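You operate a simulated robot arm through the tools that you are given. There is no shell and no other tool. Be economical: measure what you need, move in short steps, check, and stop when the job is done.

You are at the controls of a simulated two-armed robot. One attempt, no reset.

## Task
Try station 6, take its liner out and cover the empty cup.
Fine: The line is locked off, vented and cold, the plate propped: leave it so. Press close first; use the yellow dust cover; free the lock knob; the liner goes on the high outer mat, handle out.

It is judged by the outcome, as a careful person would: the job done as asked, and still so three seconds after it is handed in. It fails if anything else is knocked over, pushed out of place, dropped, spilled or broken. A push-on lid holds only when it is set on centred and level and pressed home; a screw cap is set on level and turned clockwise until tight.

## Robot
Two 7-joint arms with two-finger parallel grippers on one trunk, on a base that drives. Base frame: it is fixed to the floor where the robot stands at the start and does not move with it; the origin is under the middle of the robot, x ahead of it, y to its left, z up. Units: mm, degrees, N and s.
The left shoulder is at the start at [50, 161, 1198], the right one opposite. With the tool pointing down near the work surface each hand reaches from about 100 to 580 mm from the robot's upright axis, wherever it stands, measured 20 degrees to its own side. Places, roughly: green liner [-1000, -750, 1000]; high outer mat of the liner rack [-1000, -200, 1200]; isolator handle [500, -800, 1100]; liner seat of cup 6 [700, 0, 1000]; main lever [400, -800, 700]; station five lock knob [600, 400, 1100]; station six close button [400, 0, 900]; station six lock knob [600, -200, 1100]; station six prop pin (4x14x4 cm) [700, -200, 1000]. Payload 3.43 kg a hand.
Tool frame (each hand has its own): the origin (TCP) lies between the finger pads and is the grasp point; the fingertips stand 30 mm ahead of it; z points along the fingers, y is the line along which they close. The gripper opens to 94 mm. The fingers are 28 mm wide and 10 mm thick; the gripper's body (50 by 96 mm) begins 55 mm behind the TCP.
Orientation is told as [roll, pitch, yaw] about the base's x, y, z axes, in that order, counted from this pose: with the fingers straight down and closing along the base's y, the tool's x points along the base's -x, its y along +y and its z along -z.

## Interface
- The arms move only by the tool apply_moves. It takes "left_deltas", "right_deltas" or both (then of equal length, played together; a hand with none holds still); each is a list of rows, each a list of 7 numbers: the shift along the base's x, y, z in units of 150 mm (1.0 is 150 mm), then the turn, a rotation vector about the base's x, y, z in units of 60 degrees (1.0 is 60 degrees), then the finger opening in mm, from 0 to 94. In form: [[x, y, z, rx, ry, rz, hand], ...]. A call has 1 to 10 rows; each row is the pose to reach, as a shift and turn from the pose commanded when the call began. A call with a number of a shift or a turn outside -1 to 1 is refused whole. Each row takes 0.2 s and may step no farther than 50 mm and 8.6 degrees from the row before; otherwise, or with a gripper value out of range, the whole call is refused. A pose out of reach is approached as far as the arm can. The call stops where the force on the tool passes 40 N (or 10 N more than at its start, if that is more) or the arm is blocked; 0.2 s more then pass. The fingers move at their own pace (about 45 mm/s each) and stop on an object; they squeeze with about 40 N. The grip force told is the motor's: it shows also when the fingers shut on nothing. Time passes only in rows, and 0.2 s behind the last, so rows that repeat a pose let the fingers close. The reply holds the time, the measured pose of the TCP, the force on the tool along the base axes, the opening and the grip force, in the units named above and with some noise, with the torque about the TCP (base axes, N m) and any sound that the robot's microphone picked up.
- Cameras (640 x 400 px; columns grow to the right, rows downward): "scene" is now at [64.4, -60.8, 1285.8]; the picture's right is [-0.93, -0.37, 0.00], its down [-0.32, 0.81, -0.48] and it looks along [0.18, -0.45, -0.88] (base axes); focal length 214 px, centre (320, 200). "left" rides on the left gripper at [76, -14, -102] in its tool frame; the picture's right is [0.18, 0.98, 0.00], its down [-0.75, 0.14, -0.64] and it looks along [-0.63, 0.12, 0.77] (tool axes); focal length 243 px, centre (320, 200). "right" rides on the right gripper at [76, 14, -102] in its tool frame; the picture's right is [-0.18, 0.98, 0.00], its down [-0.75, -0.14, -0.64] and it looks along [-0.63, -0.12, 0.77] (tool axes); focal length 243 px, centre (320, 200). There is no depth. A picture from a camera that has moved, and an enlarged one, comes with that camera's place and axes in the base frame and with its lens.
- get_image(camera): a new picture of that camera. No time passes.
- move_column(by): slides the trunk up (or, below 0, down) by that many mm; the arms and the scene camera ride with it, the base frame stays. It gives what a move gives, with no picture.
- base_move(legs): drives the robot by 1 to 6 legs, each [ahead, left, turn to the left] in mm, mm and degrees, along the robot's own axes; the way and the turn of a leg run together, so that a leg with both is an arc; at most 1500 mm and 180 degrees a leg. The arms and the cameras ride along, it lands a little off, and it stops where it bumps. It gives what a move gives.
- head_to(pan, tilt): turns the head with the scene camera to pan (to the left, within 80 degrees either way) and tilt (down, from -29 to 69), counted from straight ahead of the robot. It gives what a move gives.
- close_up(camera, box): a new picture of the part [left, top, right, bottom] of that camera's present view, enlarged. No time passes.
- close_job(): hands the job in; it is judged then, once.

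Go step by step. Nothing tells you exact positions but the pictures and the camera data: compare them with the known pose of the tool, close in by small moves and look again before you grip or let go. The budget is 120 turns and 108 pictures, counting those below and the enlarged ones. Unless the task says otherwise, let go and move clear before handing in, and close with one line.

The tools are called after "Call:" as name(argument=value, ...) on one line, values as JSON. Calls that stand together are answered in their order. apply_moves: Moves the arms, as the interface text tells. Its arguments: {"type":"object","properties":{"left_deltas":{"type":"array"},"right_deltas":{"type":"array"}},"required":[]} The other tools are called the same way: move_column (by) slides the trunk up or down; base_move (legs) drives the base; head_to (pan, tilt) turns the head that bears the scene camera; get_image (camera) takes a picture; close_up (camera, box) takes an enlarged picture of a part of a camera's view; close_job () hands the job in.

At the start:

```text
time: 0.0
left_position: [339.4, 69.8, 1000.6]
left_tcp_rot: [0.0, 0.0, 0.1]
left_ft_force: [1.0, -0.3, -0.2]
left_moment: [0.02, 0.01, 0.0]
left_opening: 94.2
left_finger_force: 0.1
right_position: [347.3, -219.6, 1000.5]
right_tcp_rot: [0.0, 0.0, 0.0]
right_ft_force: [0.1, -0.8, -0.8]
right_moment: [-0.01, -0.06, 0.02]
right_opening: 94.0
right_finger_force: 0.0
trunk travel left (down, up): [-225.0, 42.0]
robot x, y, heading: [0.4, 1.8, 0.1]
head pan, tilt: [-68.5, 61.2]
```

scene: 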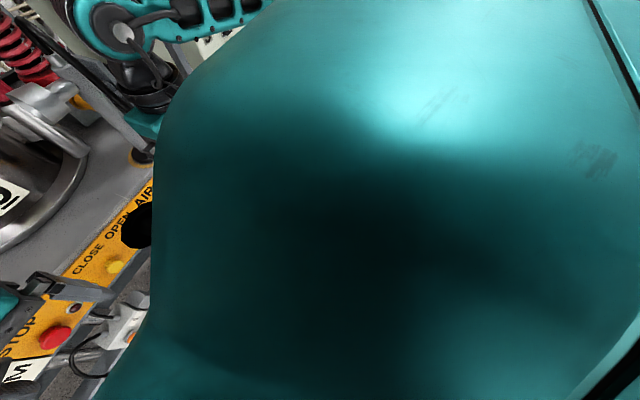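
right: 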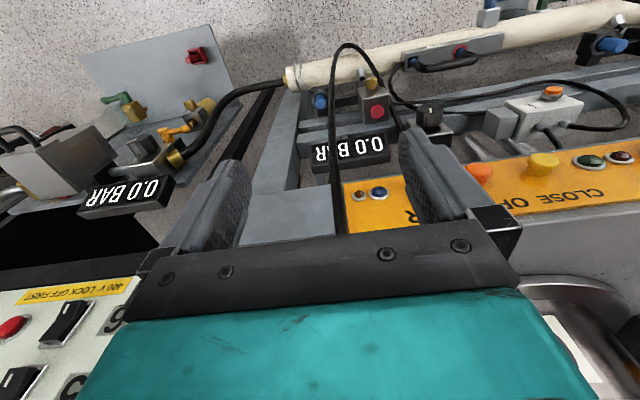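
left: 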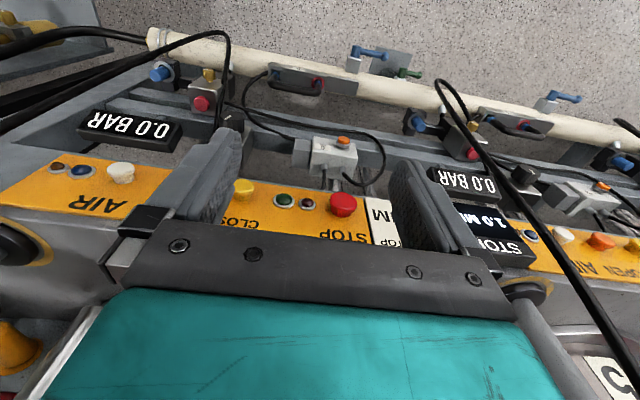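

I see the console with its buttons upside down in the wrist views, and the head is turned aside. I'll turn the head ahead to see the station.

Call:
head_to(pan=0, tilt=35)

Call:
get_image(camera="scene")

```text
time: 1.4
left_position: [339.3, 70.8, 1000.3]
left_tcp_rot: [0.0, 0.0, 0.1]
left_ft_force: [0.0, -0.7, 0.1]
left_moment: [0.02, -0.04, 0.0]
left_opening: 93.8
left_finger_force: 0.1
right_position: [345.5, -218.9, 999.7]
right_tcp_rot: [-0.1, 0.0, -0.1]
right_ft_force: [0.6, 0.4, 0.5]
right_moment: [-0.01, 0.01, 0.02]
right_opening: 94.1
right_finger_force: 0.1
trunk travel left (down, up): [-225.0, 42.0]
robot x, y, heading: [-0.8, -1.5, -0.1]
head pan, tilt: [0.0, 35.0]
```

```text
104 pictures are left
camera scene: at [128.5, -0.1, 1321.5], right [0.0, -1.0, 0.0], down [-0.57, 0.0, -0.82], along [0.82, 0.0, -0.57], focal length 214 px, centre (320, 200)
```

scene: 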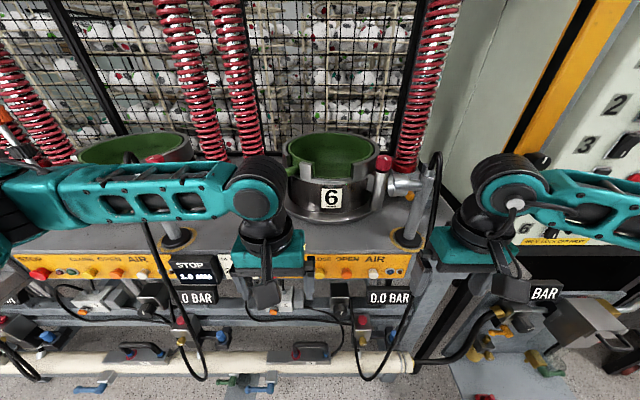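

Station 6's cup is dead ahead, with a green liner in it and a red knob on its right. I'll look closer, and higher up at the propped plate.

Call:
close_up(camera="scene", box=[260, 110, 460, 310])

Call:
head_to(pan=0, tilt=0)

Call:
get_image(camera="scene")

```text
2.00 times, centred on (360, 210) of scene
camera zoom: at [128.5, -0.1, 1321.5], right [0.0, -1.0, 0.0], down [-0.57, 0.0, -0.82], along [0.82, 0.0, -0.57], focal length 429 px, centre (240, 180)
```

zoom: 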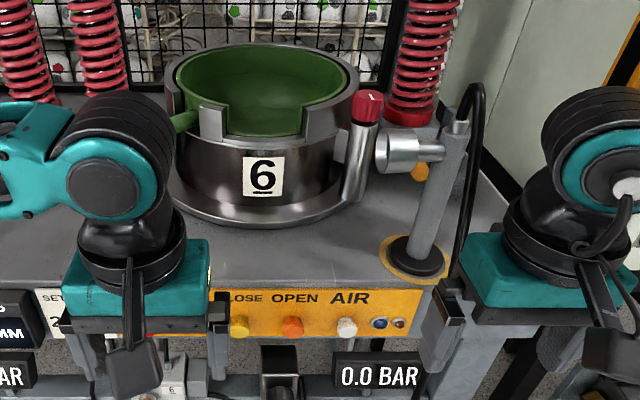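

```text
time: 2.4
left_position: [339.4, 70.1, 999.7]
left_tcp_rot: [0.1, 0.0, 0.1]
left_ft_force: [-0.8, 0.0, 0.1]
left_moment: [-0.01, -0.03, 0.0]
left_opening: 94.0
left_finger_force: 0.1
right_position: [345.8, -219.3, 1000.3]
right_tcp_rot: [0.0, 0.0, -0.1]
right_ft_force: [0.1, 0.5, -0.3]
right_moment: [0.04, 0.02, -0.01]
right_opening: 93.7
right_finger_force: 0.0
trunk travel left (down, up): [-225.0, 42.0]
robot x, y, heading: [0.8, 0.5, 0.0]
head pan, tilt: [0.0, 0.0]
```

```text
102 pictures are left
camera scene: at [130.5, 0.0, 1377.5], right [0.0, -1.0, 0.0], down [0.0, 0.0, -1.0], along [1.0, 0.0, 0.0], focal length 214 px, centre (320, 200)
```

scene: 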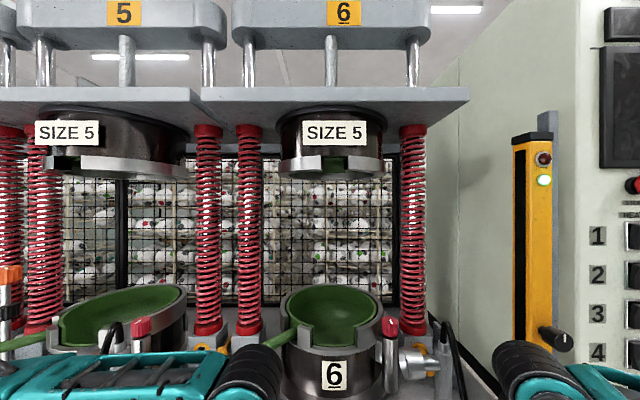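

The upper plates hang over the cups, and the cup has a front notch and the liner's handle goes off to the left. I'll survey either side for the dust covers.

Call:
head_to(pan=-75, tilt=20)

Call:
get_image(camera="scene")

Call:
head_to(pan=75, tilt=20)

Call:
get_image(camera="scene")

```text
time: 3.9
left_position: [340.1, 70.5, 1000.5]
left_tcp_rot: [0.1, 0.0, 0.2]
left_ft_force: [0.4, 0.2, 0.2]
left_moment: [-0.01, 0.02, -0.07]
left_opening: 93.9
left_finger_force: 0.0
right_position: [346.6, -219.2, 1000.1]
right_tcp_rot: [-0.1, 0.0, -0.1]
right_ft_force: [0.0, -0.3, -0.8]
right_moment: [0.01, 0.02, 0.0]
right_opening: 94.1
right_finger_force: 0.0
trunk travel left (down, up): [-225.0, 42.0]
robot x, y, heading: [1.8, 0.4, 0.2]
head pan, tilt: [-75.0, 20.0]
```

```text
101 pictures are left
camera scene: at [64.6, -89.9, 1345.3], right [-0.97, -0.26, 0.0], down [-0.09, 0.33, -0.94], along [0.24, -0.91, -0.34], focal length 214 px, centre (320, 200)
```

scene: 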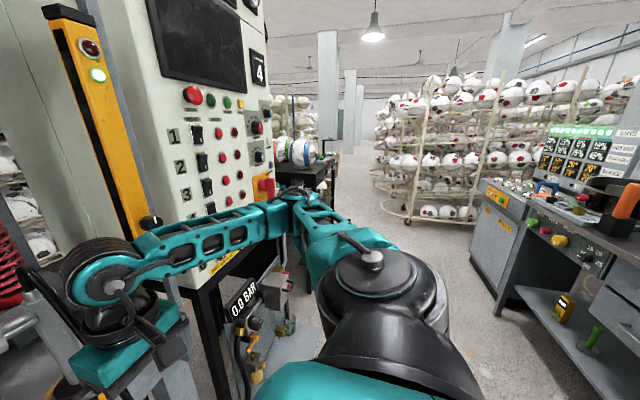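

```text
time: 6.2
left_position: [339.3, 69.9, 1000.6]
left_tcp_rot: [0.0, 0.0, 0.1]
left_ft_force: [-0.4, -0.3, 0.3]
left_moment: [0.02, 0.04, -0.04]
left_opening: 93.9
left_finger_force: 0.0
right_position: [346.7, -218.5, 1000.3]
right_tcp_rot: [0.0, 0.0, -0.1]
right_ft_force: [0.2, -0.4, 0.2]
right_moment: [0.01, -0.01, 0.04]
right_opening: 93.7
right_finger_force: 0.1
trunk travel left (down, up): [-225.0, 42.0]
robot x, y, heading: [-1.3, -0.5, -0.1]
head pan, tilt: [75.0, 20.0]
```

```text
100 pictures are left
camera scene: at [64.6, 89.9, 1345.3], right [0.97, -0.26, 0.0], down [-0.09, -0.33, -0.94], along [0.24, 0.91, -0.34], focal length 214 px, centre (320, 200)
```

scene: 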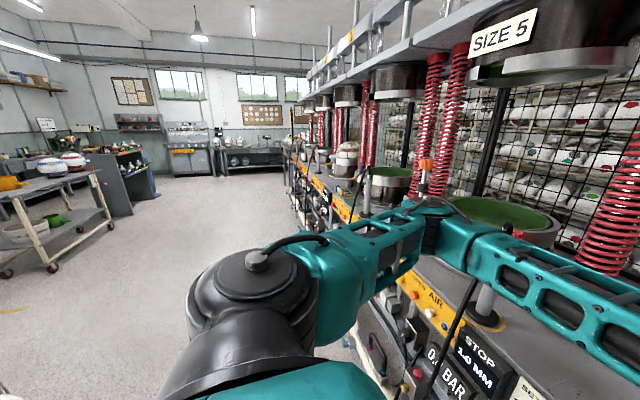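

Behind me at right stands a console with tools, and the rack must be there as well. First the CLOSE press: I estimate the yellow button at about [447, 0, 879]. I'll look at the panel closely.

Call:
head_to(pan=0, tilt=50)

Call:
close_up(camera="scene", box=[240, 120, 440, 250])

Call:
close_up(camera="left", box=[60, 80, 360, 270])

```text
time: 7.7
left_position: [339.5, 69.9, 1000.1]
left_tcp_rot: [0.0, 0.2, 0.1]
left_ft_force: [0.1, 0.5, -0.4]
left_moment: [-0.01, 0.03, 0.02]
left_opening: 94.1
left_finger_force: 0.1
right_position: [347.8, -219.1, 999.9]
right_tcp_rot: [0.0, 0.0, -0.1]
right_ft_force: [0.6, 0.5, -1.2]
right_moment: [-0.01, 0.02, -0.02]
right_opening: 94.0
right_finger_force: 0.0
trunk travel left (down, up): [-225.0, 42.0]
robot x, y, heading: [0.5, -0.2, 0.2]
head pan, tilt: [0.0, 50.0]
```

```text
3.08 times, centred on (340, 185) of scene
camera zoom: at [117.4, 0.1, 1299.8], right [0.0, -1.0, 0.0], down [-0.77, 0.0, -0.64], along [0.64, 0.0, -0.77], focal length 660 px, centre (258, 246)
```

zoom: 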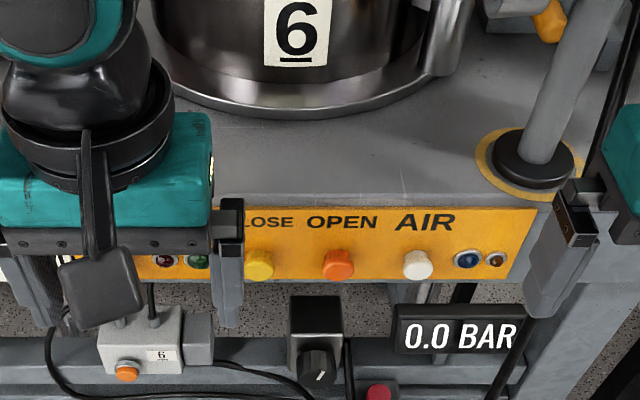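

```text
2.11 times, centred on (210, 175) of left
camera zoom: at [262.4, 57.3, 1103.1], right [-0.19, 0.98, 0.0], down [0.75, 0.14, 0.64], along [0.63, 0.12, -0.77], focal length 511 px, centre (552, 253)
```

zoom: 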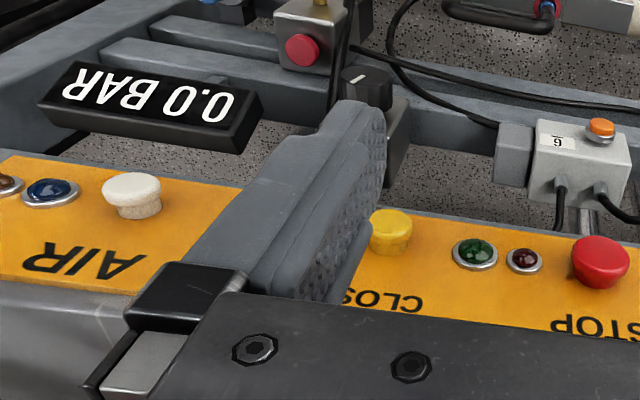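

The panel seems nearly upright, with its buttons pointing at me. I'll close the left hand and bring its tip in front of the yellow button, short of contact.

Call:
apply_moves(left_deltas=[[0.0, -0.233, 0, 0, 0, 0, 0], [0.15, -0.467, 0, 0, 0, 0, 0], [0.27, -0.467, -0.25, 0, 0, 0, 0], [0.27, -0.467, -0.5, 0, 0, 0, 0], [0.27, -0.467, -0.633, 0, 0, 0, 0]])

Call:
get_image(camera="left")

Call:
close_up(camera="scene", box=[240, 120, 440, 250])

Call:
get_image(camera="right")

```text
time: 8.9
left_position: [380.8, 0.8, 904.0]
left_tcp_rot: [-0.2, -0.1, 0.0]
left_ft_force: [-0.1, 0.4, 1.0]
left_moment: [0.0, 0.01, 0.01]
left_opening: 0.0
left_finger_force: 10.4
right_position: [346.0, -219.1, 999.5]
right_tcp_rot: [-0.1, 0.0, -0.1]
right_ft_force: [0.3, 0.5, -0.3]
right_moment: [0.01, 0.01, 0.0]
right_opening: 94.1
right_finger_force: 0.0
trunk travel left (down, up): [-225.0, 42.0]
robot x, y, heading: [0.5, 0.4, -0.1]
head pan, tilt: [0.0, 50.0]
```

```text
97 pictures are left
camera left: at [303.3, -12.8, 1007.2], right [-0.19, 0.98, 0.0], down [0.75, 0.14, 0.64], along [0.63, 0.12, -0.77], focal length 243 px, centre (320, 200)
```

left: 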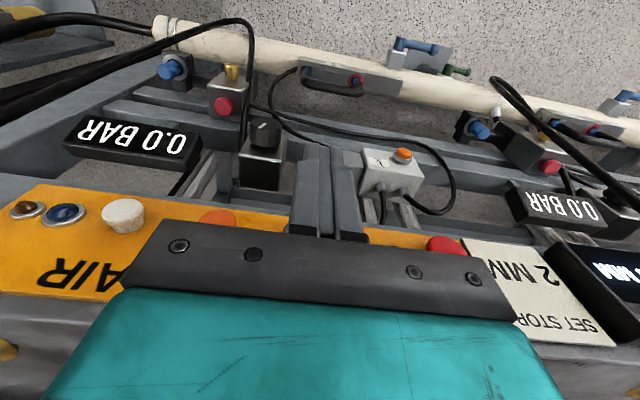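

```text
3.08 times, centred on (340, 185) of scene
camera zoom: at [117.4, 0.0, 1299.8], right [0.0, -1.0, 0.0], down [-0.77, 0.0, -0.64], along [0.64, 0.0, -0.77], focal length 660 px, centre (258, 246)
```

zoom: 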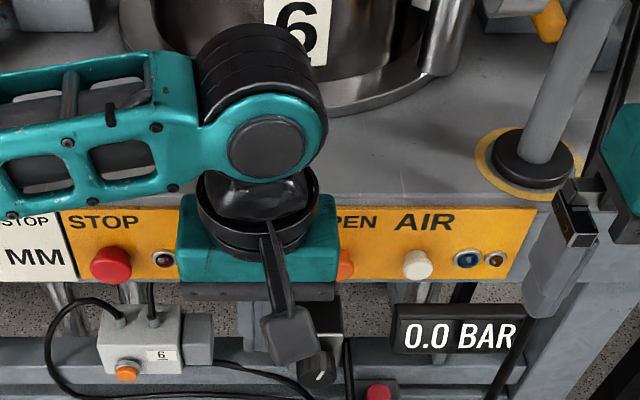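

```text
95 pictures are left
camera right: at [269.7, -204.5, 1102.5], right [0.19, 0.98, 0.0], down [0.75, -0.14, 0.64], along [0.63, -0.12, -0.77], focal length 243 px, centre (320, 200)
```

right: 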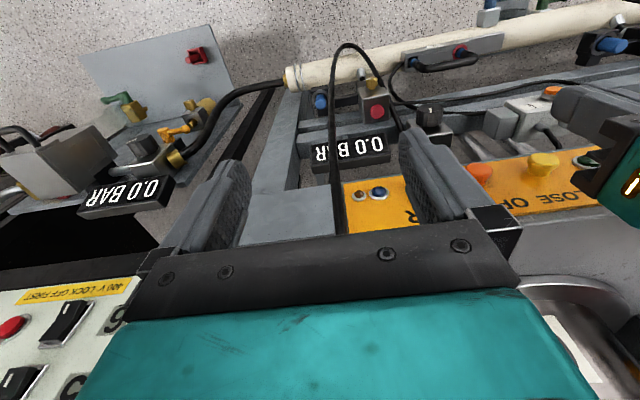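

The closed fingertips stand about 50 mm in front of the yellow button, lined up with it. I'll push slowly forward until it gives.

Call:
apply_moves(left_deltas=[[0.15, 0, 0.03, 0, 0, 0, 0], [0.2, 0, 0.03, 0, 0, 0, 0], [0.24, 0, 0.03, 0, 0, 0, 0], [0.26, 0, 0.03, 0, 0, 0, 0], [0.28, 0, 0.03, 0, 0, 0, 0], [0.3, 0, 0.03, 0, 0, 0, 0], [0.32, 0, 0.03, 0, 0, 0, 0]])

Call:
get_image(camera="right")

```text
time: 10.5
left_position: [428.1, -0.1, 907.3]
left_tcp_rot: [-0.1, 0.1, 0.1]
left_ft_force: [-1.8, -0.3, -1.1]
left_moment: [-0.01, 0.05, 0.0]
left_opening: 0.0
left_finger_force: 32.7
right_position: [345.5, -220.4, 1000.6]
right_tcp_rot: [0.0, 0.0, 0.0]
right_ft_force: [0.8, 0.0, -0.2]
right_moment: [0.04, -0.03, 0.0]
right_opening: 94.0
right_finger_force: 0.1
trunk travel left (down, up): [-225.0, 42.0]
robot x, y, heading: [-0.0, 0.5, -0.1]
head pan, tilt: [0.0, 50.0]
```

```text
94 pictures are left
camera right: at [269.5, -204.7, 1102.5], right [0.19, 0.98, 0.0], down [0.75, -0.14, 0.64], along [0.63, -0.12, -0.77], focal length 243 px, centre (320, 200)
```

right: 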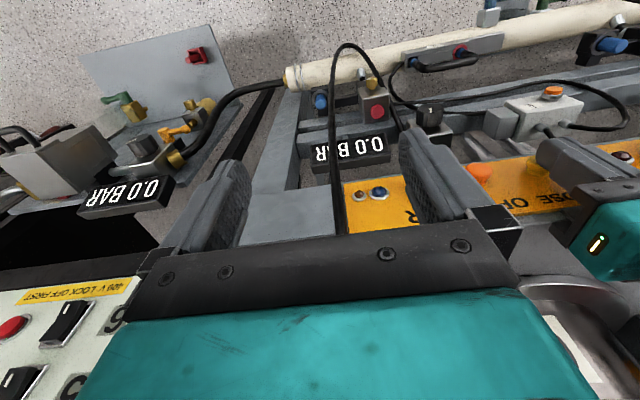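

Contact has just started (about 2 N), with the fingertips over the yellow button. I'll keep pushing in small steps.

Call:
apply_moves(left_deltas=[[0.015, 0, 0, 0, 0, 0, 0], [0.03, 0, 0, 0, 0, 0, 0], [0.045, 0, 0, 0, 0, 0, 0], [0.06, 0, 0, 0, 0, 0, 0], [0.075, 0, 0, 0, 0, 0, 0], [0.09, 0, 0, 0, 0, 0, 0], [0.09, 0, 0, 0, 0, 0, 0]])

Call:
close_up(camera="right", box=[400, 80, 640, 260])

```text
time: 12.1
left_position: [435.8, -0.3, 909.4]
left_tcp_rot: [0.0, 0.6, -0.1]
left_ft_force: [-38.1, 8.4, -7.9]
left_moment: [0.12, 0.79, 0.09]
left_opening: 0.0
left_finger_force: 33.0
right_position: [344.3, -218.2, 1000.9]
right_tcp_rot: [0.0, -0.2, -0.2]
right_ft_force: [-0.2, -0.5, -0.2]
right_moment: [0.03, 0.03, -0.04]
right_opening: 94.0
right_finger_force: 0.0
trunk travel left (down, up): [-225.0, 42.0]
robot x, y, heading: [0.8, -4.5, -0.3]
head pan, tilt: [0.0, 50.0]
heard: click
```

```text
2.22 times, centred on (520, 170) of right
camera zoom: at [267.1, -203.9, 1103.4], right [0.19, 0.98, 0.0], down [0.75, -0.14, 0.64], along [0.63, -0.12, -0.76], focal length 539 px, centre (-124, 267)
```

zoom: 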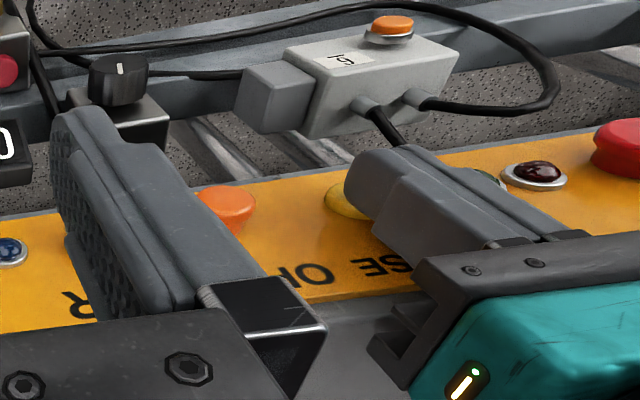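

A click was heard with no motion, so the button was pressed and the press is dead. I'll back off and lift the hand clear.

Call:
apply_moves(left_deltas=[[-0.2, 0, 0, 0, 0, 0, 0], [-0.4, 0, 0.1, 0, 0, 0, 0], [-0.55, 0, 0.35, 0, 0, 0, 0], [-0.6, 0.2, 0.63, 0, 0, 0, 0], [-0.6, 0.47, 0.63, 0, 0, 0, 0]])

Call:
close_up(camera="scene", box=[220, 0, 440, 250])

Call:
head_to(pan=0, tilt=25)

Call:
close_up(camera="scene", box=[240, 130, 470, 280])

```text
refused: row 4 steps farther than a row can; nothing moved
```

```text
1.60 times, centred on (330, 125) of scene
camera zoom: at [114.2, 0.8, 1300.0], right [0.0, -1.0, 0.0], down [-0.76, 0.0, -0.65], along [0.65, 0.0, -0.76], focal length 343 px, centre (304, 320)
```

zoom: 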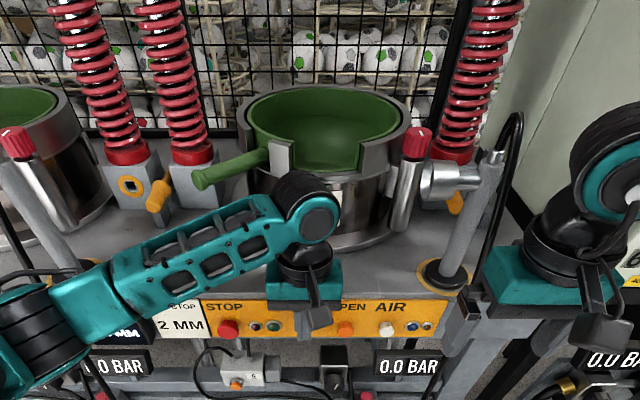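

```text
time: 13.0
left_position: [435.6, -0.4, 908.8]
left_tcp_rot: [0.2, 0.6, -0.1]
left_ft_force: [-36.8, 6.4, -7.1]
left_moment: [0.16, 0.81, 0.09]
left_opening: 0.0
left_finger_force: 33.0
right_position: [343.6, -217.8, 1001.8]
right_tcp_rot: [0.0, -0.1, -0.2]
right_ft_force: [0.3, 0.2, 0.9]
right_moment: [0.02, 0.04, 0.0]
right_opening: 93.8
right_finger_force: 0.1
trunk travel left (down, up): [-225.0, 42.0]
robot x, y, heading: [-1.8, -1.8, -0.1]
head pan, tilt: [0.0, 25.0]
```

```text
2.67 times, centred on (355, 205) of scene
camera zoom: at [129.3, 0.7, 1337.6], right [0.0, -1.0, 0.0], down [-0.42, 0.0, -0.91], along [0.91, 0.0, -0.42], focal length 572 px, centre (227, 187)
```

zoom: 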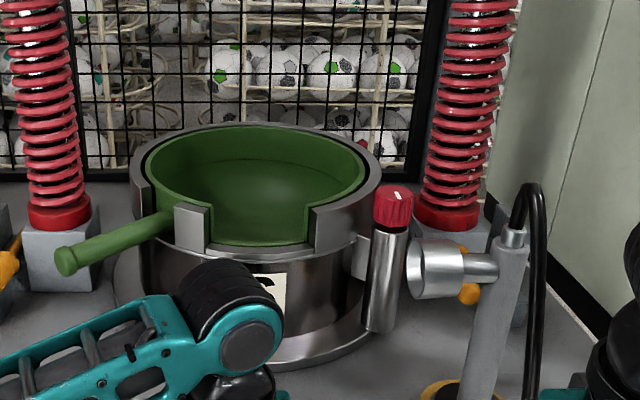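

I'll retreat in smaller steps, then examine the lock knob.

Call:
apply_moves(left_deltas=[[-0.2, 0, 0, 0, 0, 0, 0], [-0.4, 0, 0.1, 0, 0, 0, 0], [-0.5, 0.05, 0.35, 0, 0, 0, 0], [-0.6, 0.2, 0.6, 0, 0, 0, 0], [-0.7, 0.47, 0.63, 0, 0, 0, 0], [-0.7, 0.75, 0.63, 0, 0, 0, 0]])

Call:
close_up(camera="scene", box=[340, 175, 430, 250])

Call:
get_image(camera="scene")

```text
time: 14.4
left_position: [336.4, 113.5, 1004.6]
left_tcp_rot: [-0.1, 0.0, 0.1]
left_ft_force: [-0.4, 0.3, 0.3]
left_moment: [-0.01, 0.03, 0.01]
left_opening: 0.2
left_finger_force: 33.3
right_position: [345.5, -217.8, 999.6]
right_tcp_rot: [0.0, 0.0, 0.0]
right_ft_force: [-0.3, 0.5, 0.7]
right_moment: [0.02, 0.01, 0.0]
right_opening: 94.1
right_finger_force: 0.1
trunk travel left (down, up): [-225.0, 42.0]
robot x, y, heading: [0.1, 1.8, -0.0]
head pan, tilt: [0.0, 25.0]
```

```text
5.33 times, centred on (385, 212) of scene
camera zoom: at [132.3, 0.6, 1337.3], right [0.0, -1.0, 0.0], down [-0.42, 0.0, -0.91], along [0.91, 0.0, -0.42], focal length 1144 px, centre (-27, 133)
```

zoom: 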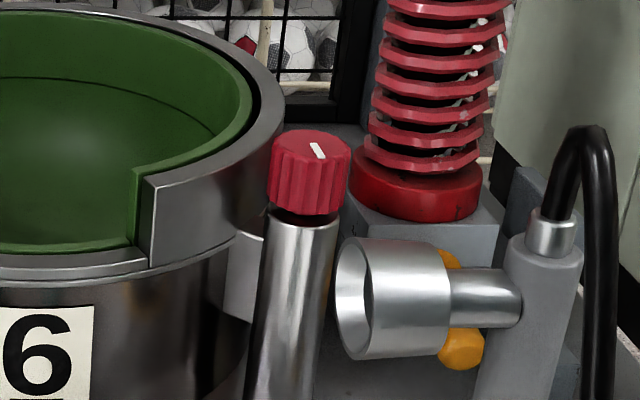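

```text
89 pictures are left
camera scene: at [132.3, 0.6, 1337.3], right [0.0, -1.0, 0.0], down [-0.42, 0.0, -0.91], along [0.91, 0.0, -0.42], focal length 214 px, centre (320, 200)
```

scene: 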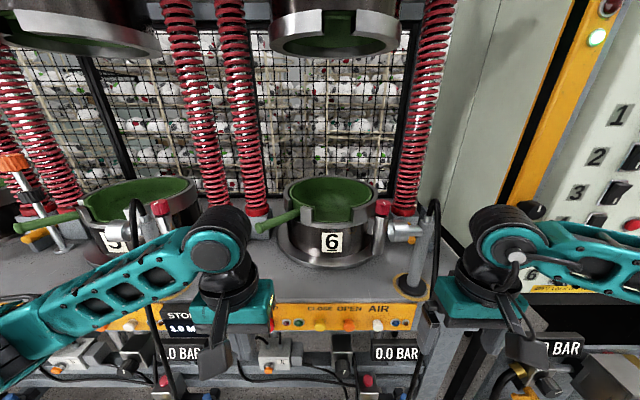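

The red lock knob has a white pointer line; I place its top at about [575, -147, 1112]. I'll bring the right wrist camera over it to see any markings.

Call:
apply_moves(right_deltas=[[0, 0, 0.3, 0, 0, 0, 94], [0, 0.0, 0.6, 0, 0, 0, 94], [0.1, 0.1, 0.85, 0, 0, 0, 94], [0.25, 0.25, 1.0, 0, 0, 0, 94], [0.5, 0.4, 1.0, 0, 0, 0, 94], [0.75, 0.54, 1.0, 0, 0, 0, 94]])

Call:
get_image(camera="right")

```text
time: 15.8
left_position: [338.1, 113.9, 1004.0]
left_tcp_rot: [-0.1, 0.0, 0.1]
left_ft_force: [0.4, 0.3, -0.5]
left_moment: [-0.01, -0.01, -0.02]
left_opening: 0.0
left_finger_force: 32.8
right_position: [457.8, -137.1, 1150.0]
right_tcp_rot: [-0.1, 0.0, -0.1]
right_ft_force: [-0.1, 0.7, 0.3]
right_moment: [0.0, 0.04, 0.02]
right_opening: 94.0
right_finger_force: 0.0
trunk travel left (down, up): [-225.0, 42.0]
robot x, y, heading: [-4.8, 0.9, -0.0]
head pan, tilt: [0.0, 25.0]
```

```text
88 pictures are left
camera right: at [379.6, -122.4, 1252.9], right [0.19, 0.98, 0.0], down [0.75, -0.14, 0.64], along [0.63, -0.12, -0.77], focal length 243 px, centre (320, 200)
```

right: 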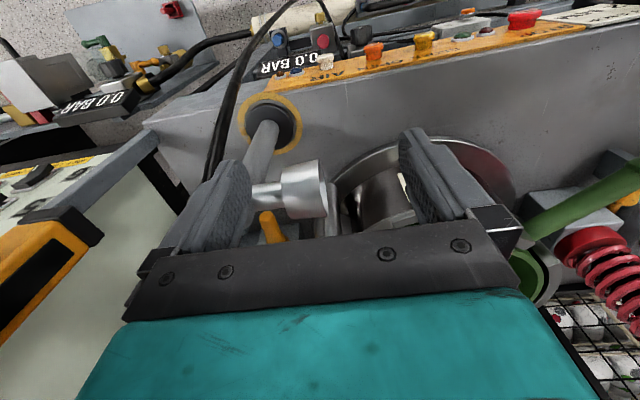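

The palm hides the knob here. I'll go up and a little forward so it shows between the fingers.

Call:
apply_moves(right_deltas=[[0, 0, 0.3, 0, 0, 0, 94], [0.2, 0.0, 0.5, 0, 0, 0, 94], [0.4, 0.0, 0.7, 0, 0, 0, 94]])

Call:
close_up(camera="right", box=[200, 80, 440, 250])

```text
time: 16.6
left_position: [336.5, 113.7, 1005.0]
left_tcp_rot: [-0.2, 0.0, 0.0]
left_ft_force: [-0.5, -0.2, 0.0]
left_moment: [-0.02, -0.01, 0.0]
left_opening: 0.0
left_finger_force: 33.3
right_position: [520.5, -136.6, 1253.2]
right_tcp_rot: [-0.1, 0.0, 0.0]
right_ft_force: [0.0, -0.6, 0.2]
right_moment: [-0.02, 0.01, 0.03]
right_opening: 94.0
right_finger_force: 0.0
trunk travel left (down, up): [-225.0, 42.0]
robot x, y, heading: [-1.7, 0.1, -0.0]
head pan, tilt: [0.0, 25.0]
```

```text
2.35 times, centred on (320, 165) of right
camera zoom: at [443.1, -121.6, 1356.4], right [0.18, 0.98, 0.0], down [0.75, -0.14, 0.64], along [0.63, -0.12, -0.77], focal length 571 px, centre (320, 282)
```

zoom: 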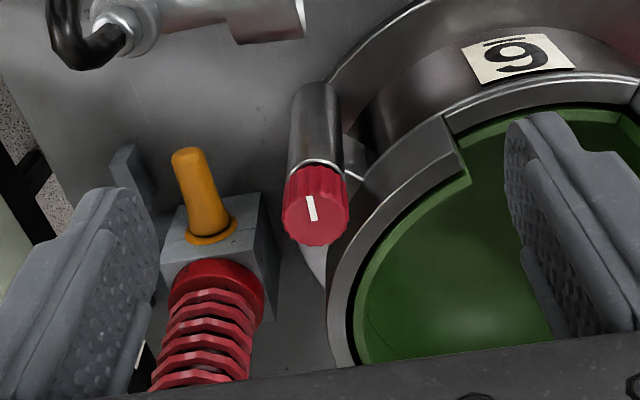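

There are no markings on the knob, just a pointer line; it stands upright. I'll compare with station 5's knob.

Call:
head_to(pan=30, tilt=25)

Call:
get_image(camera="scene")

Call:
close_up(camera="right", box=[290, 120, 390, 190])

```text
time: 17.5
left_position: [336.6, 113.2, 1004.1]
left_tcp_rot: [0.0, 0.0, 0.1]
left_ft_force: [0.2, 0.3, 0.8]
left_moment: [0.0, -0.02, 0.0]
left_opening: 0.0
left_finger_force: 33.1
right_position: [519.9, -136.7, 1252.7]
right_tcp_rot: [0.0, -0.1, -0.1]
right_ft_force: [0.8, 0.0, 0.7]
right_moment: [-0.01, 0.0, -0.01]
right_opening: 93.8
right_finger_force: 0.0
trunk travel left (down, up): [-225.0, 42.0]
robot x, y, heading: [2.4, 0.6, 0.1]
head pan, tilt: [30.0, 25.0]
```

```text
86 pictures are left
camera scene: at [120.2, 46.0, 1337.2], right [0.5, -0.87, 0.0], down [-0.37, -0.21, -0.91], along [0.79, 0.45, -0.42], focal length 214 px, centre (320, 200)
```

scene: 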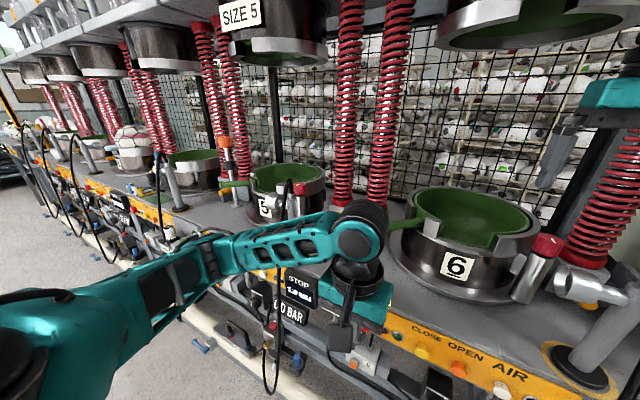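

```text
5.71 times, centred on (340, 155) of right
camera zoom: at [443.0, -122.3, 1355.8], right [0.19, 0.98, 0.0], down [0.75, -0.14, 0.64], along [0.63, -0.12, -0.77], focal length 1386 px, centre (206, 457)
```

zoom: 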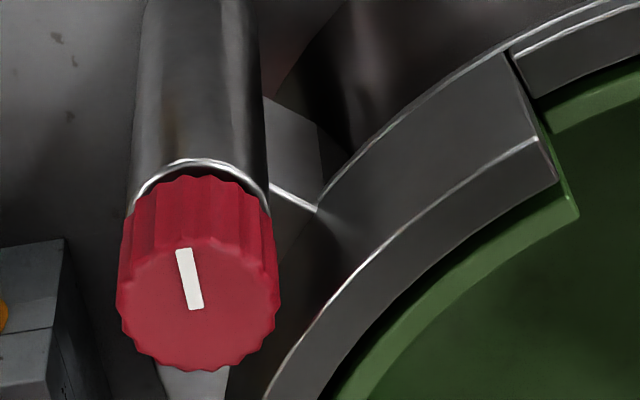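

The pointer line points straight back at me on a 32 mm knob at about [605, -155, 1102], close to the cup's rim. I'll take a level side view with the right wrist camera to get exact heights of knob and rim.

Call:
apply_moves(right_deltas=[[-0.1, 0, -0.1, 0, -0.14, 0, 94], [-0.3, 0, -0.2, 0, -0.28, 0, 94], [-0.45, 0, -0.35, 0, -0.42, 0, 94], [-0.53, 0, -0.55, 0, -0.56, 0, 94], [-0.53, -0.05, -0.75, 0, -0.7, 0, 94], [-0.53, -0.09, -0.87, 0, -0.833, 0, 94]])

Call:
get_image(camera="right")

```text
time: 18.9
left_position: [336.5, 114.5, 1003.7]
left_tcp_rot: [0.1, -0.1, 0.1]
left_ft_force: [0.4, -0.4, 0.0]
left_moment: [-0.02, -0.03, -0.01]
left_opening: 0.0
left_finger_force: 32.6
right_position: [441.3, -149.8, 1124.1]
right_tcp_rot: [0.3, -50.1, -0.3]
right_ft_force: [-0.4, 0.8, -1.2]
right_moment: [-0.01, 0.02, 0.01]
right_opening: 93.9
right_finger_force: 0.0
trunk travel left (down, up): [-225.0, 42.0]
robot x, y, heading: [-3.9, -0.1, -0.1]
head pan, tilt: [30.0, 25.0]
```

```text
84 pictures are left
camera right: at [312.2, -135.3, 1131.1], right [0.12, 0.98, 0.14], down [-0.01, -0.14, 0.99], along [0.99, -0.12, -0.01], focal length 243 px, centre (320, 200)
```

right: 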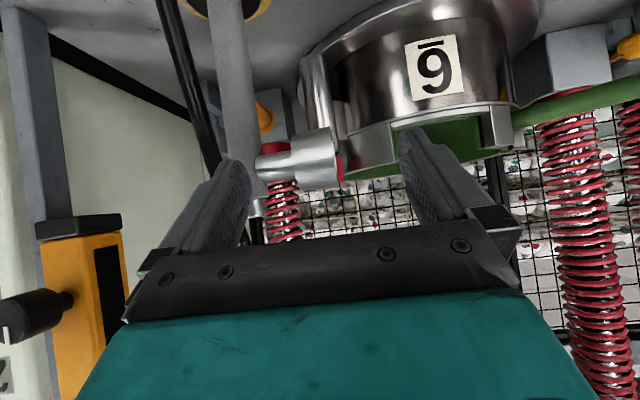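

Call:
close_up(camera="right", box=[240, 80, 440, 210])

```text
3.08 times, centred on (340, 145) of right
camera zoom: at [312.2, -135.3, 1131.1], right [0.12, 0.98, 0.14], down [-0.01, -0.14, 0.99], along [0.99, -0.12, -0.01], focal length 746 px, centre (258, 369)
```

zoom: 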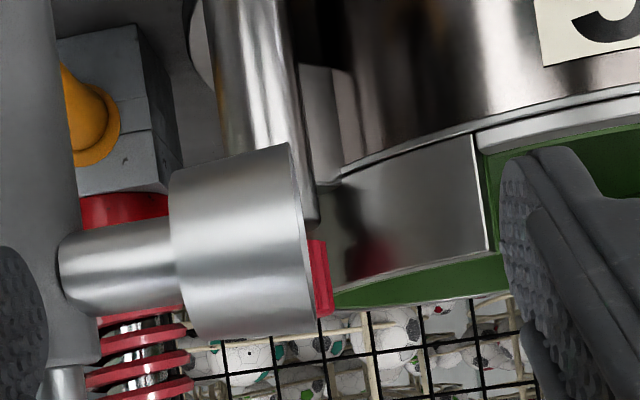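

The knob top is near z 1112 and the rim near 1098, so fingertips at about 1103 can grip the knob and swing freely above the rim. I'll straighten the hand and take it above the knob.

Call:
apply_moves(right_deltas=[[0, 0, 0.2, 0, 0.14, 0, 94], [0, 0, 0.4, 0, 0.28, 0, 80], [0.1, 0, 0.5, 0, 0.42, 0, 60], [0.3, 0, 0.5, 0, 0.56, 0, 60], [0.55, 0, 0.5, 0, 0.7, 0, 60], [0.8, -0.01, 0.5, 0, 0.833, 0, 60]])

Call:
apply_moves(right_deltas=[[0.1, -0.01, 0, 0, 0, -0.14, 60], [0.2, -0.02, 0, 0, 0, -0.28, 60], [0.263, -0.03, 0, 0, 0, -0.42, 60], [0.263, -0.03, 0, 0, 0, -0.56, 60], [0.263, -0.03, 0, 0, 0, -0.7, 60]])

Call:
close_up(camera="right", box=[200, 80, 440, 250])

Call:
head_to(pan=-5, tilt=15)

Call:
get_image(camera="scene")

```text
time: 20.3
left_position: [336.8, 113.0, 1004.3]
left_tcp_rot: [-0.1, 0.0, 0.2]
left_ft_force: [0.1, 0.0, 0.7]
left_moment: [-0.04, -0.01, -0.02]
left_opening: 0.3
left_finger_force: 32.8
right_position: [559.9, -148.3, 1199.5]
right_tcp_rot: [0.0, 0.1, 0.1]
right_ft_force: [0.6, 0.4, 0.3]
right_moment: [-0.01, 0.03, 0.05]
right_opening: 60.0
right_finger_force: 0.1
trunk travel left (down, up): [-225.0, 42.0]
robot x, y, heading: [0.9, 0.6, -0.0]
head pan, tilt: [30.0, 25.0]
```

```text
time: 21.5
left_position: [335.9, 113.4, 1002.9]
left_tcp_rot: [0.0, 0.0, 0.1]
left_ft_force: [0.1, 0.3, 0.0]
left_moment: [0.0, 0.02, -0.02]
left_opening: 0.0
left_finger_force: 32.4
right_position: [598.8, -156.1, 1198.1]
right_tcp_rot: [0.0, 0.0, -42.3]
right_ft_force: [-0.9, 0.0, 0.1]
right_moment: [-0.04, 0.03, 0.02]
right_opening: 59.9
right_finger_force: 0.1
trunk travel left (down, up): [-225.0, 42.0]
robot x, y, heading: [-0.4, 0.8, -0.1]
head pan, tilt: [30.0, 25.0]
```

```text
2.35 times, centred on (320, 165) of right
camera zoom: at [551.4, -94.5, 1301.5], right [0.8, 0.6, 0.0], down [0.46, -0.61, 0.64], along [0.39, -0.51, -0.77], focal length 571 px, centre (320, 282)
```

zoom: 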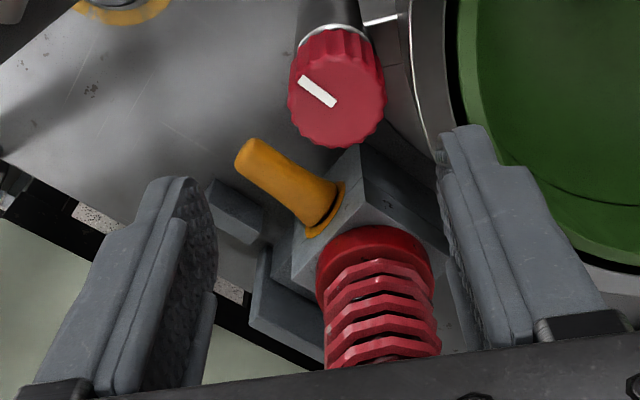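

```text
time: 22.6
left_position: [336.8, 113.4, 1003.9]
left_tcp_rot: [-0.1, 0.0, 0.1]
left_ft_force: [-0.6, 0.3, 0.3]
left_moment: [0.02, 0.0, -0.02]
left_opening: 0.0
left_finger_force: 32.8
right_position: [599.5, -156.2, 1199.5]
right_tcp_rot: [0.0, 0.1, -42.1]
right_ft_force: [-0.3, 0.0, -0.2]
right_moment: [0.02, 0.01, -0.01]
right_opening: 60.1
right_finger_force: 0.0
trunk travel left (down, up): [-225.0, 42.0]
robot x, y, heading: [-2.6, 2.1, -0.2]
head pan, tilt: [-5.0, 15.0]
```

```text
81 pictures are left
camera scene: at [133.5, -8.0, 1353.5], right [-0.09, -1.0, 0.0], down [-0.26, 0.02, -0.97], along [0.96, -0.08, -0.26], focal length 214 px, centre (320, 200)
```

scene: 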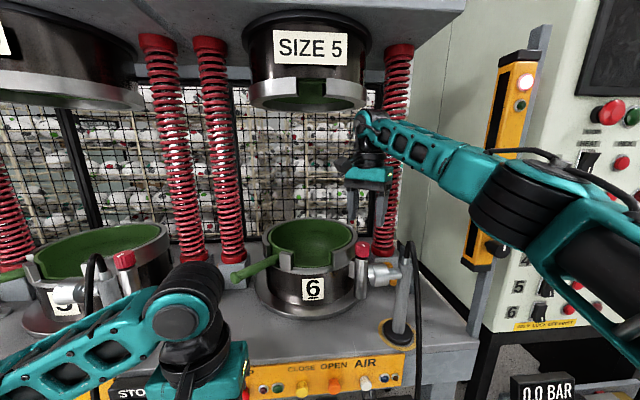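

The pointer knob's centre resolves to [603, -153, 1112], within 4 mm of under the hand. I'll descend to fingertip z≈1103 and grip.

Call:
apply_moves(right_deltas=[[0.025, 0.02, -0.2, 0, 0, 0, 60], [0.025, 0.02, -0.35, 0, 0, 0, 60], [0.025, 0.02, -0.43, 0, 0, 0, 60], [0.025, 0.02, -0.43, 0, 0, 0, 20], [0.025, 0.02, -0.43, 0, 0, 0, 20], [0.025, 0.02, -0.43, 0, 0, 0, 20]])

Call:
close_up(camera="scene", box=[300, 180, 440, 290])

```text
time: 23.9
left_position: [337.5, 114.4, 1003.6]
left_tcp_rot: [-0.1, 0.0, 0.1]
left_ft_force: [-0.3, 0.5, 0.2]
left_moment: [0.0, -0.01, 0.01]
left_opening: 0.0
left_finger_force: 33.3
right_position: [603.3, -153.4, 1136.9]
right_tcp_rot: [0.1, 0.0, -42.0]
right_ft_force: [2.5, 3.9, -2.4]
right_moment: [0.09, -0.45, 0.02]
right_opening: 33.3
right_finger_force: 39.7
trunk travel left (down, up): [-225.0, 42.0]
robot x, y, heading: [0.5, -1.1, -0.2]
head pan, tilt: [-5.0, 15.0]
```

```text
3.64 times, centred on (370, 235) of scene
camera zoom: at [134.1, -7.5, 1353.4], right [-0.09, -1.0, 0.0], down [-0.26, 0.02, -0.97], along [0.96, -0.08, -0.26], focal length 780 px, centre (138, 73)
```

zoom: 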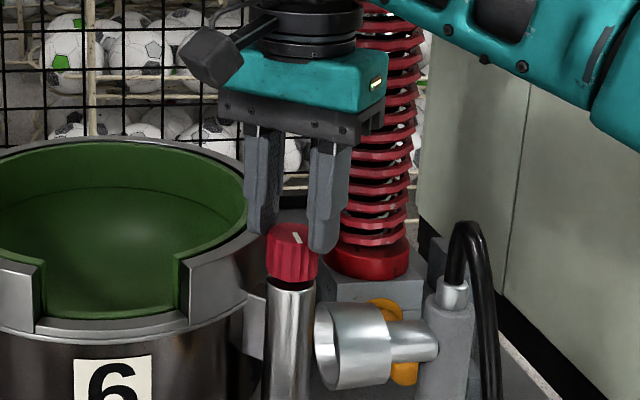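

The knob is held, reading 33 mm. I'll turn it counter-clockwise gently and watch the torque.

Call:
apply_moves(right_deltas=[[0, 0, 0, 0, 0, 0.1, 20], [0, 0, 0, 0, 0, 0.2, 20], [0, 0, 0, 0, 0, 0.3, 20]])

Call:
close_up(camera="scene", box=[340, 200, 410, 255])

```text
time: 24.8
left_position: [336.2, 114.4, 1004.5]
left_tcp_rot: [-0.1, 0.1, 0.1]
left_ft_force: [-0.8, 0.0, 0.0]
left_moment: [0.0, -0.01, -0.01]
left_opening: 0.0
left_finger_force: 33.0
right_position: [603.1, -153.9, 1135.9]
right_tcp_rot: [-0.1, -0.1, -23.9]
right_ft_force: [2.5, 5.6, 4.0]
right_moment: [0.13, 0.66, 0.03]
right_opening: 33.1
right_finger_force: 45.0
trunk travel left (down, up): [-225.0, 42.0]
robot x, y, heading: [-0.6, -6.2, -0.2]
head pan, tilt: [-5.0, 15.0]
```

```text
7.27 times, centred on (375, 228) of scene
camera zoom: at [133.4, -7.3, 1353.6], right [-0.09, -1.0, 0.0], down [-0.26, 0.02, -0.97], along [0.96, -0.08, -0.26], focal length 1560 px, centre (-80, 0)
```

zoom: 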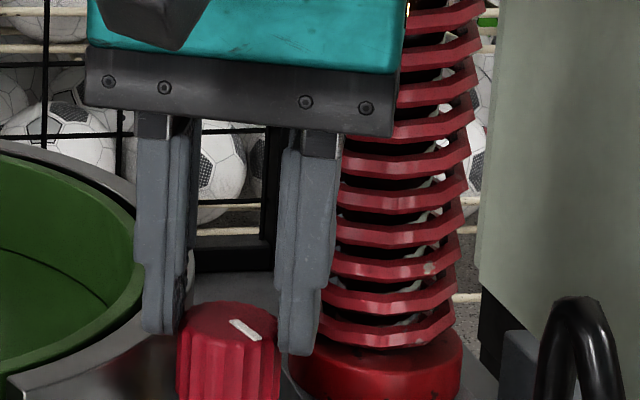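

The knob turns freely counter-clockwise with it. I'll continue toward a quarter turn.

Call:
apply_moves(right_deltas=[[0, 0, 0, 0, 0, 0.13, 20], [0, 0, 0, 0, 0, 0.26, 20], [0, 0, 0, 0, 0, 0.39, 20], [0, 0, 0, 0, 0, 0.52, 20], [0, 0, 0, 0, 0, 0.65, 20], [0, 0, 0, 0, 0, 0.78, 20], [0, 0, 0, 0, 0, 0.91, 20], [0, 0, 0, 0, 0, 1.0, 20]])

Call:
close_up(camera="scene", box=[340, 200, 410, 255])

```text
time: 26.6
left_position: [335.1, 114.6, 1004.4]
left_tcp_rot: [-0.2, -0.1, 0.1]
left_ft_force: [0.1, 0.6, -0.1]
left_moment: [-0.09, -0.02, -0.04]
left_opening: 0.0
left_finger_force: 33.0
right_position: [571.4, -192.0, 1114.2]
right_tcp_rot: [1.1, 2.4, 26.4]
right_ft_force: [-0.1, 0.5, 0.2]
right_moment: [-0.07, -0.01, -0.03]
right_opening: 20.0
right_finger_force: 0.2
right hand out of reach, approached as far as the arm can: row 6, 7, 8
trunk travel left (down, up): [-225.0, 42.0]
robot x, y, heading: [0.8, 1.7, 0.2]
head pan, tilt: [-5.0, 15.0]
```

```text
7.27 times, centred on (375, 228) of scene
camera zoom: at [132.5, -5.8, 1353.6], right [-0.09, -1.0, 0.0], down [-0.26, 0.02, -0.97], along [0.96, -0.08, -0.26], focal length 1560 px, centre (-80, 0)
```

zoom: 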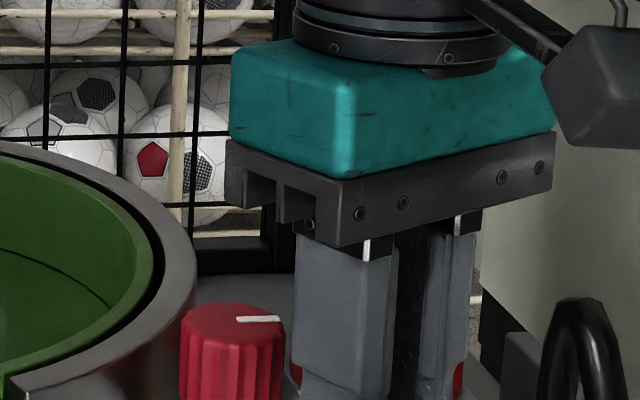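

The arm ran out of wrist reach and slid off toward the post, though the knob now points to the right (a quarter turn). I'll look carefully before lifting the hand away.

Call:
get_image(camera="right")

Call:
close_up(camera="scene", box=[320, 160, 460, 280])

```text
77 pictures are left
camera right: at [500.8, -212.9, 1219.4], right [-0.27, 0.96, 0.01], down [0.77, 0.21, 0.61], along [0.58, 0.17, -0.8], focal length 243 px, centre (320, 200)
```

right: 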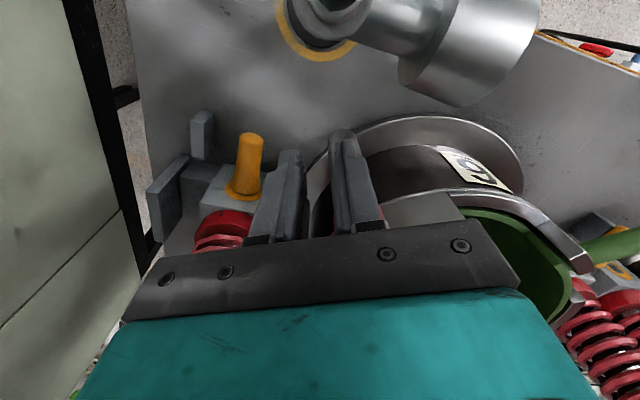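

```text
3.33 times, centred on (390, 220) of scene
camera zoom: at [132.5, -5.8, 1353.6], right [-0.09, -1.0, 0.0], down [-0.26, 0.02, -0.97], along [0.96, -0.08, -0.26], focal length 715 px, centre (87, 133)
```

zoom: 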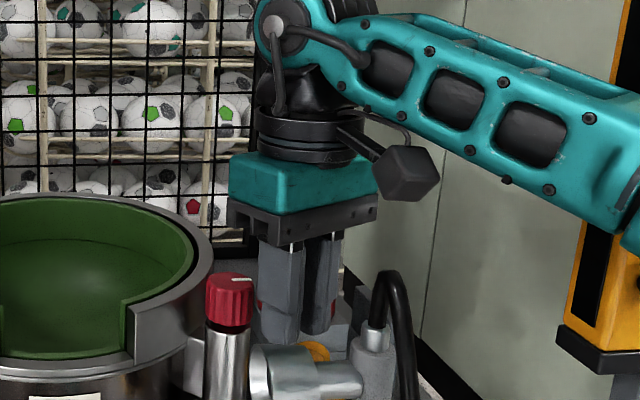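

Raising the trunk will lift the hand straight up without re-aiming the arm. I'll do that first.

Call:
move_column(by=41)

```text
time: 27.4
left_position: [336.8, 113.6, 1044.6]
left_tcp_rot: [0.0, 0.0, 0.1]
left_ft_force: [0.2, 0.0, -0.7]
left_moment: [0.04, 0.02, -0.03]
left_opening: 0.0
left_finger_force: 33.3
right_position: [572.3, -192.6, 1154.6]
right_tcp_rot: [1.4, 2.2, 26.4]
right_ft_force: [0.4, 0.1, 0.0]
right_moment: [0.03, 0.02, 0.0]
right_opening: 20.2
right_finger_force: 0.0
trunk travel left (down, up): [-266.0, 1.0]
robot x, y, heading: [-0.5, -2.4, -0.0]
head pan, tilt: [-5.0, 15.0]
```

The tips are now above the knob. I'll move up and back with the yaw coming off, then re-check the knob from above.

Call:
apply_moves(right_deltas=[[-0.05, 0, 0.15, 0, 0, -0.13, 20], [-0.15, 0.0, 0.3, 0, 0, -0.26, 40], [-0.35, 0.05, 0.35, 0, 0, -0.39, 60], [-0.5, 0.1, 0.35, 0, 0, -0.52, 80]])

Call:
close_up(camera="right", box=[200, 80, 440, 250])

```text
time: 28.4
left_position: [337.1, 114.0, 1045.4]
left_tcp_rot: [-0.1, 0.0, 0.2]
left_ft_force: [0.5, 0.9, -0.3]
left_moment: [-0.01, -0.02, 0.0]
left_opening: 0.2
left_finger_force: 33.1
right_position: [495.3, -178.1, 1207.4]
right_tcp_rot: [1.3, 2.3, -4.9]
right_ft_force: [0.0, -0.5, 0.5]
right_moment: [0.0, 0.02, 0.02]
right_opening: 80.2
right_finger_force: 0.0
trunk travel left (down, up): [-266.0, 1.0]
robot x, y, heading: [0.4, 0.2, -0.0]
head pan, tilt: [-5.0, 15.0]
```

```text
2.35 times, centred on (320, 165) of right
camera zoom: at [424.3, -160.4, 1312.7], right [0.27, 0.96, 0.02], down [0.76, -0.22, 0.61], along [0.59, -0.15, -0.79], focal length 571 px, centre (320, 282)
```

zoom: 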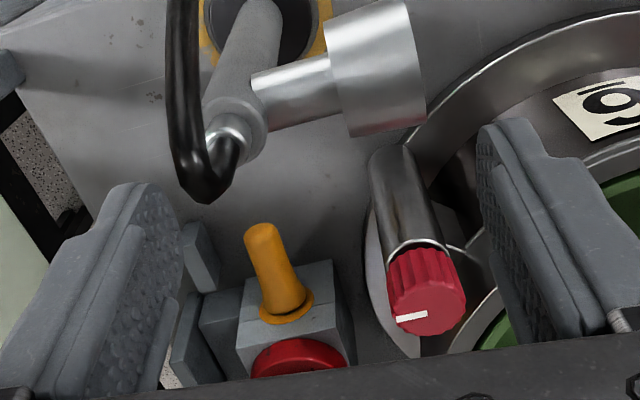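

The knob's line now points to the right: about 90° counter-clockwise. I'll re-grip and check that it is against its stop.

Call:
apply_moves(right_deltas=[[0.1, 0.03, 0, -0.005, -0.01, -0.125, 70], [0.25, 0.06, 0, -0.01, -0.02, -0.25, 60], [0.45, 0.1, 0, -0.015, -0.03, -0.375, 60], [0.65, 0.167, 0, -0.02, -0.04, -0.5, 60], [0.718, 0.167, 0, -0.022, -0.04, -0.62, 60]])

Call:
close_up(camera="right", box=[200, 80, 440, 250])

```text
time: 29.6
left_position: [335.9, 113.4, 1045.1]
left_tcp_rot: [0.0, 0.0, 0.0]
left_ft_force: [0.9, -1.1, 0.2]
left_moment: [0.01, 0.01, 0.0]
left_opening: 0.0
left_finger_force: 32.8
right_position: [604.4, -153.0, 1208.2]
right_tcp_rot: [1.1, -0.5, -42.1]
right_ft_force: [-0.1, 0.2, -0.2]
right_moment: [0.0, 0.01, -0.01]
right_opening: 60.0
right_finger_force: 0.0
trunk travel left (down, up): [-266.0, 1.0]
robot x, y, heading: [2.1, -2.4, 0.1]
head pan, tilt: [-5.0, 15.0]
```

```text
2.35 times, centred on (320, 165) of right
camera zoom: at [555.6, -92.7, 1310.1], right [0.8, 0.6, 0.02], down [0.45, -0.62, 0.64], along [0.4, -0.5, -0.76], focal length 571 px, centre (320, 282)
```

zoom: 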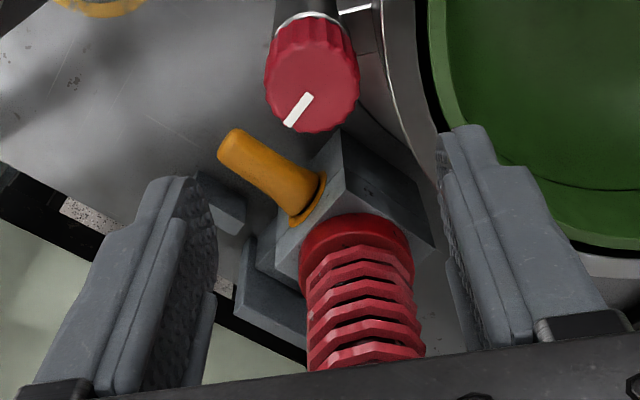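

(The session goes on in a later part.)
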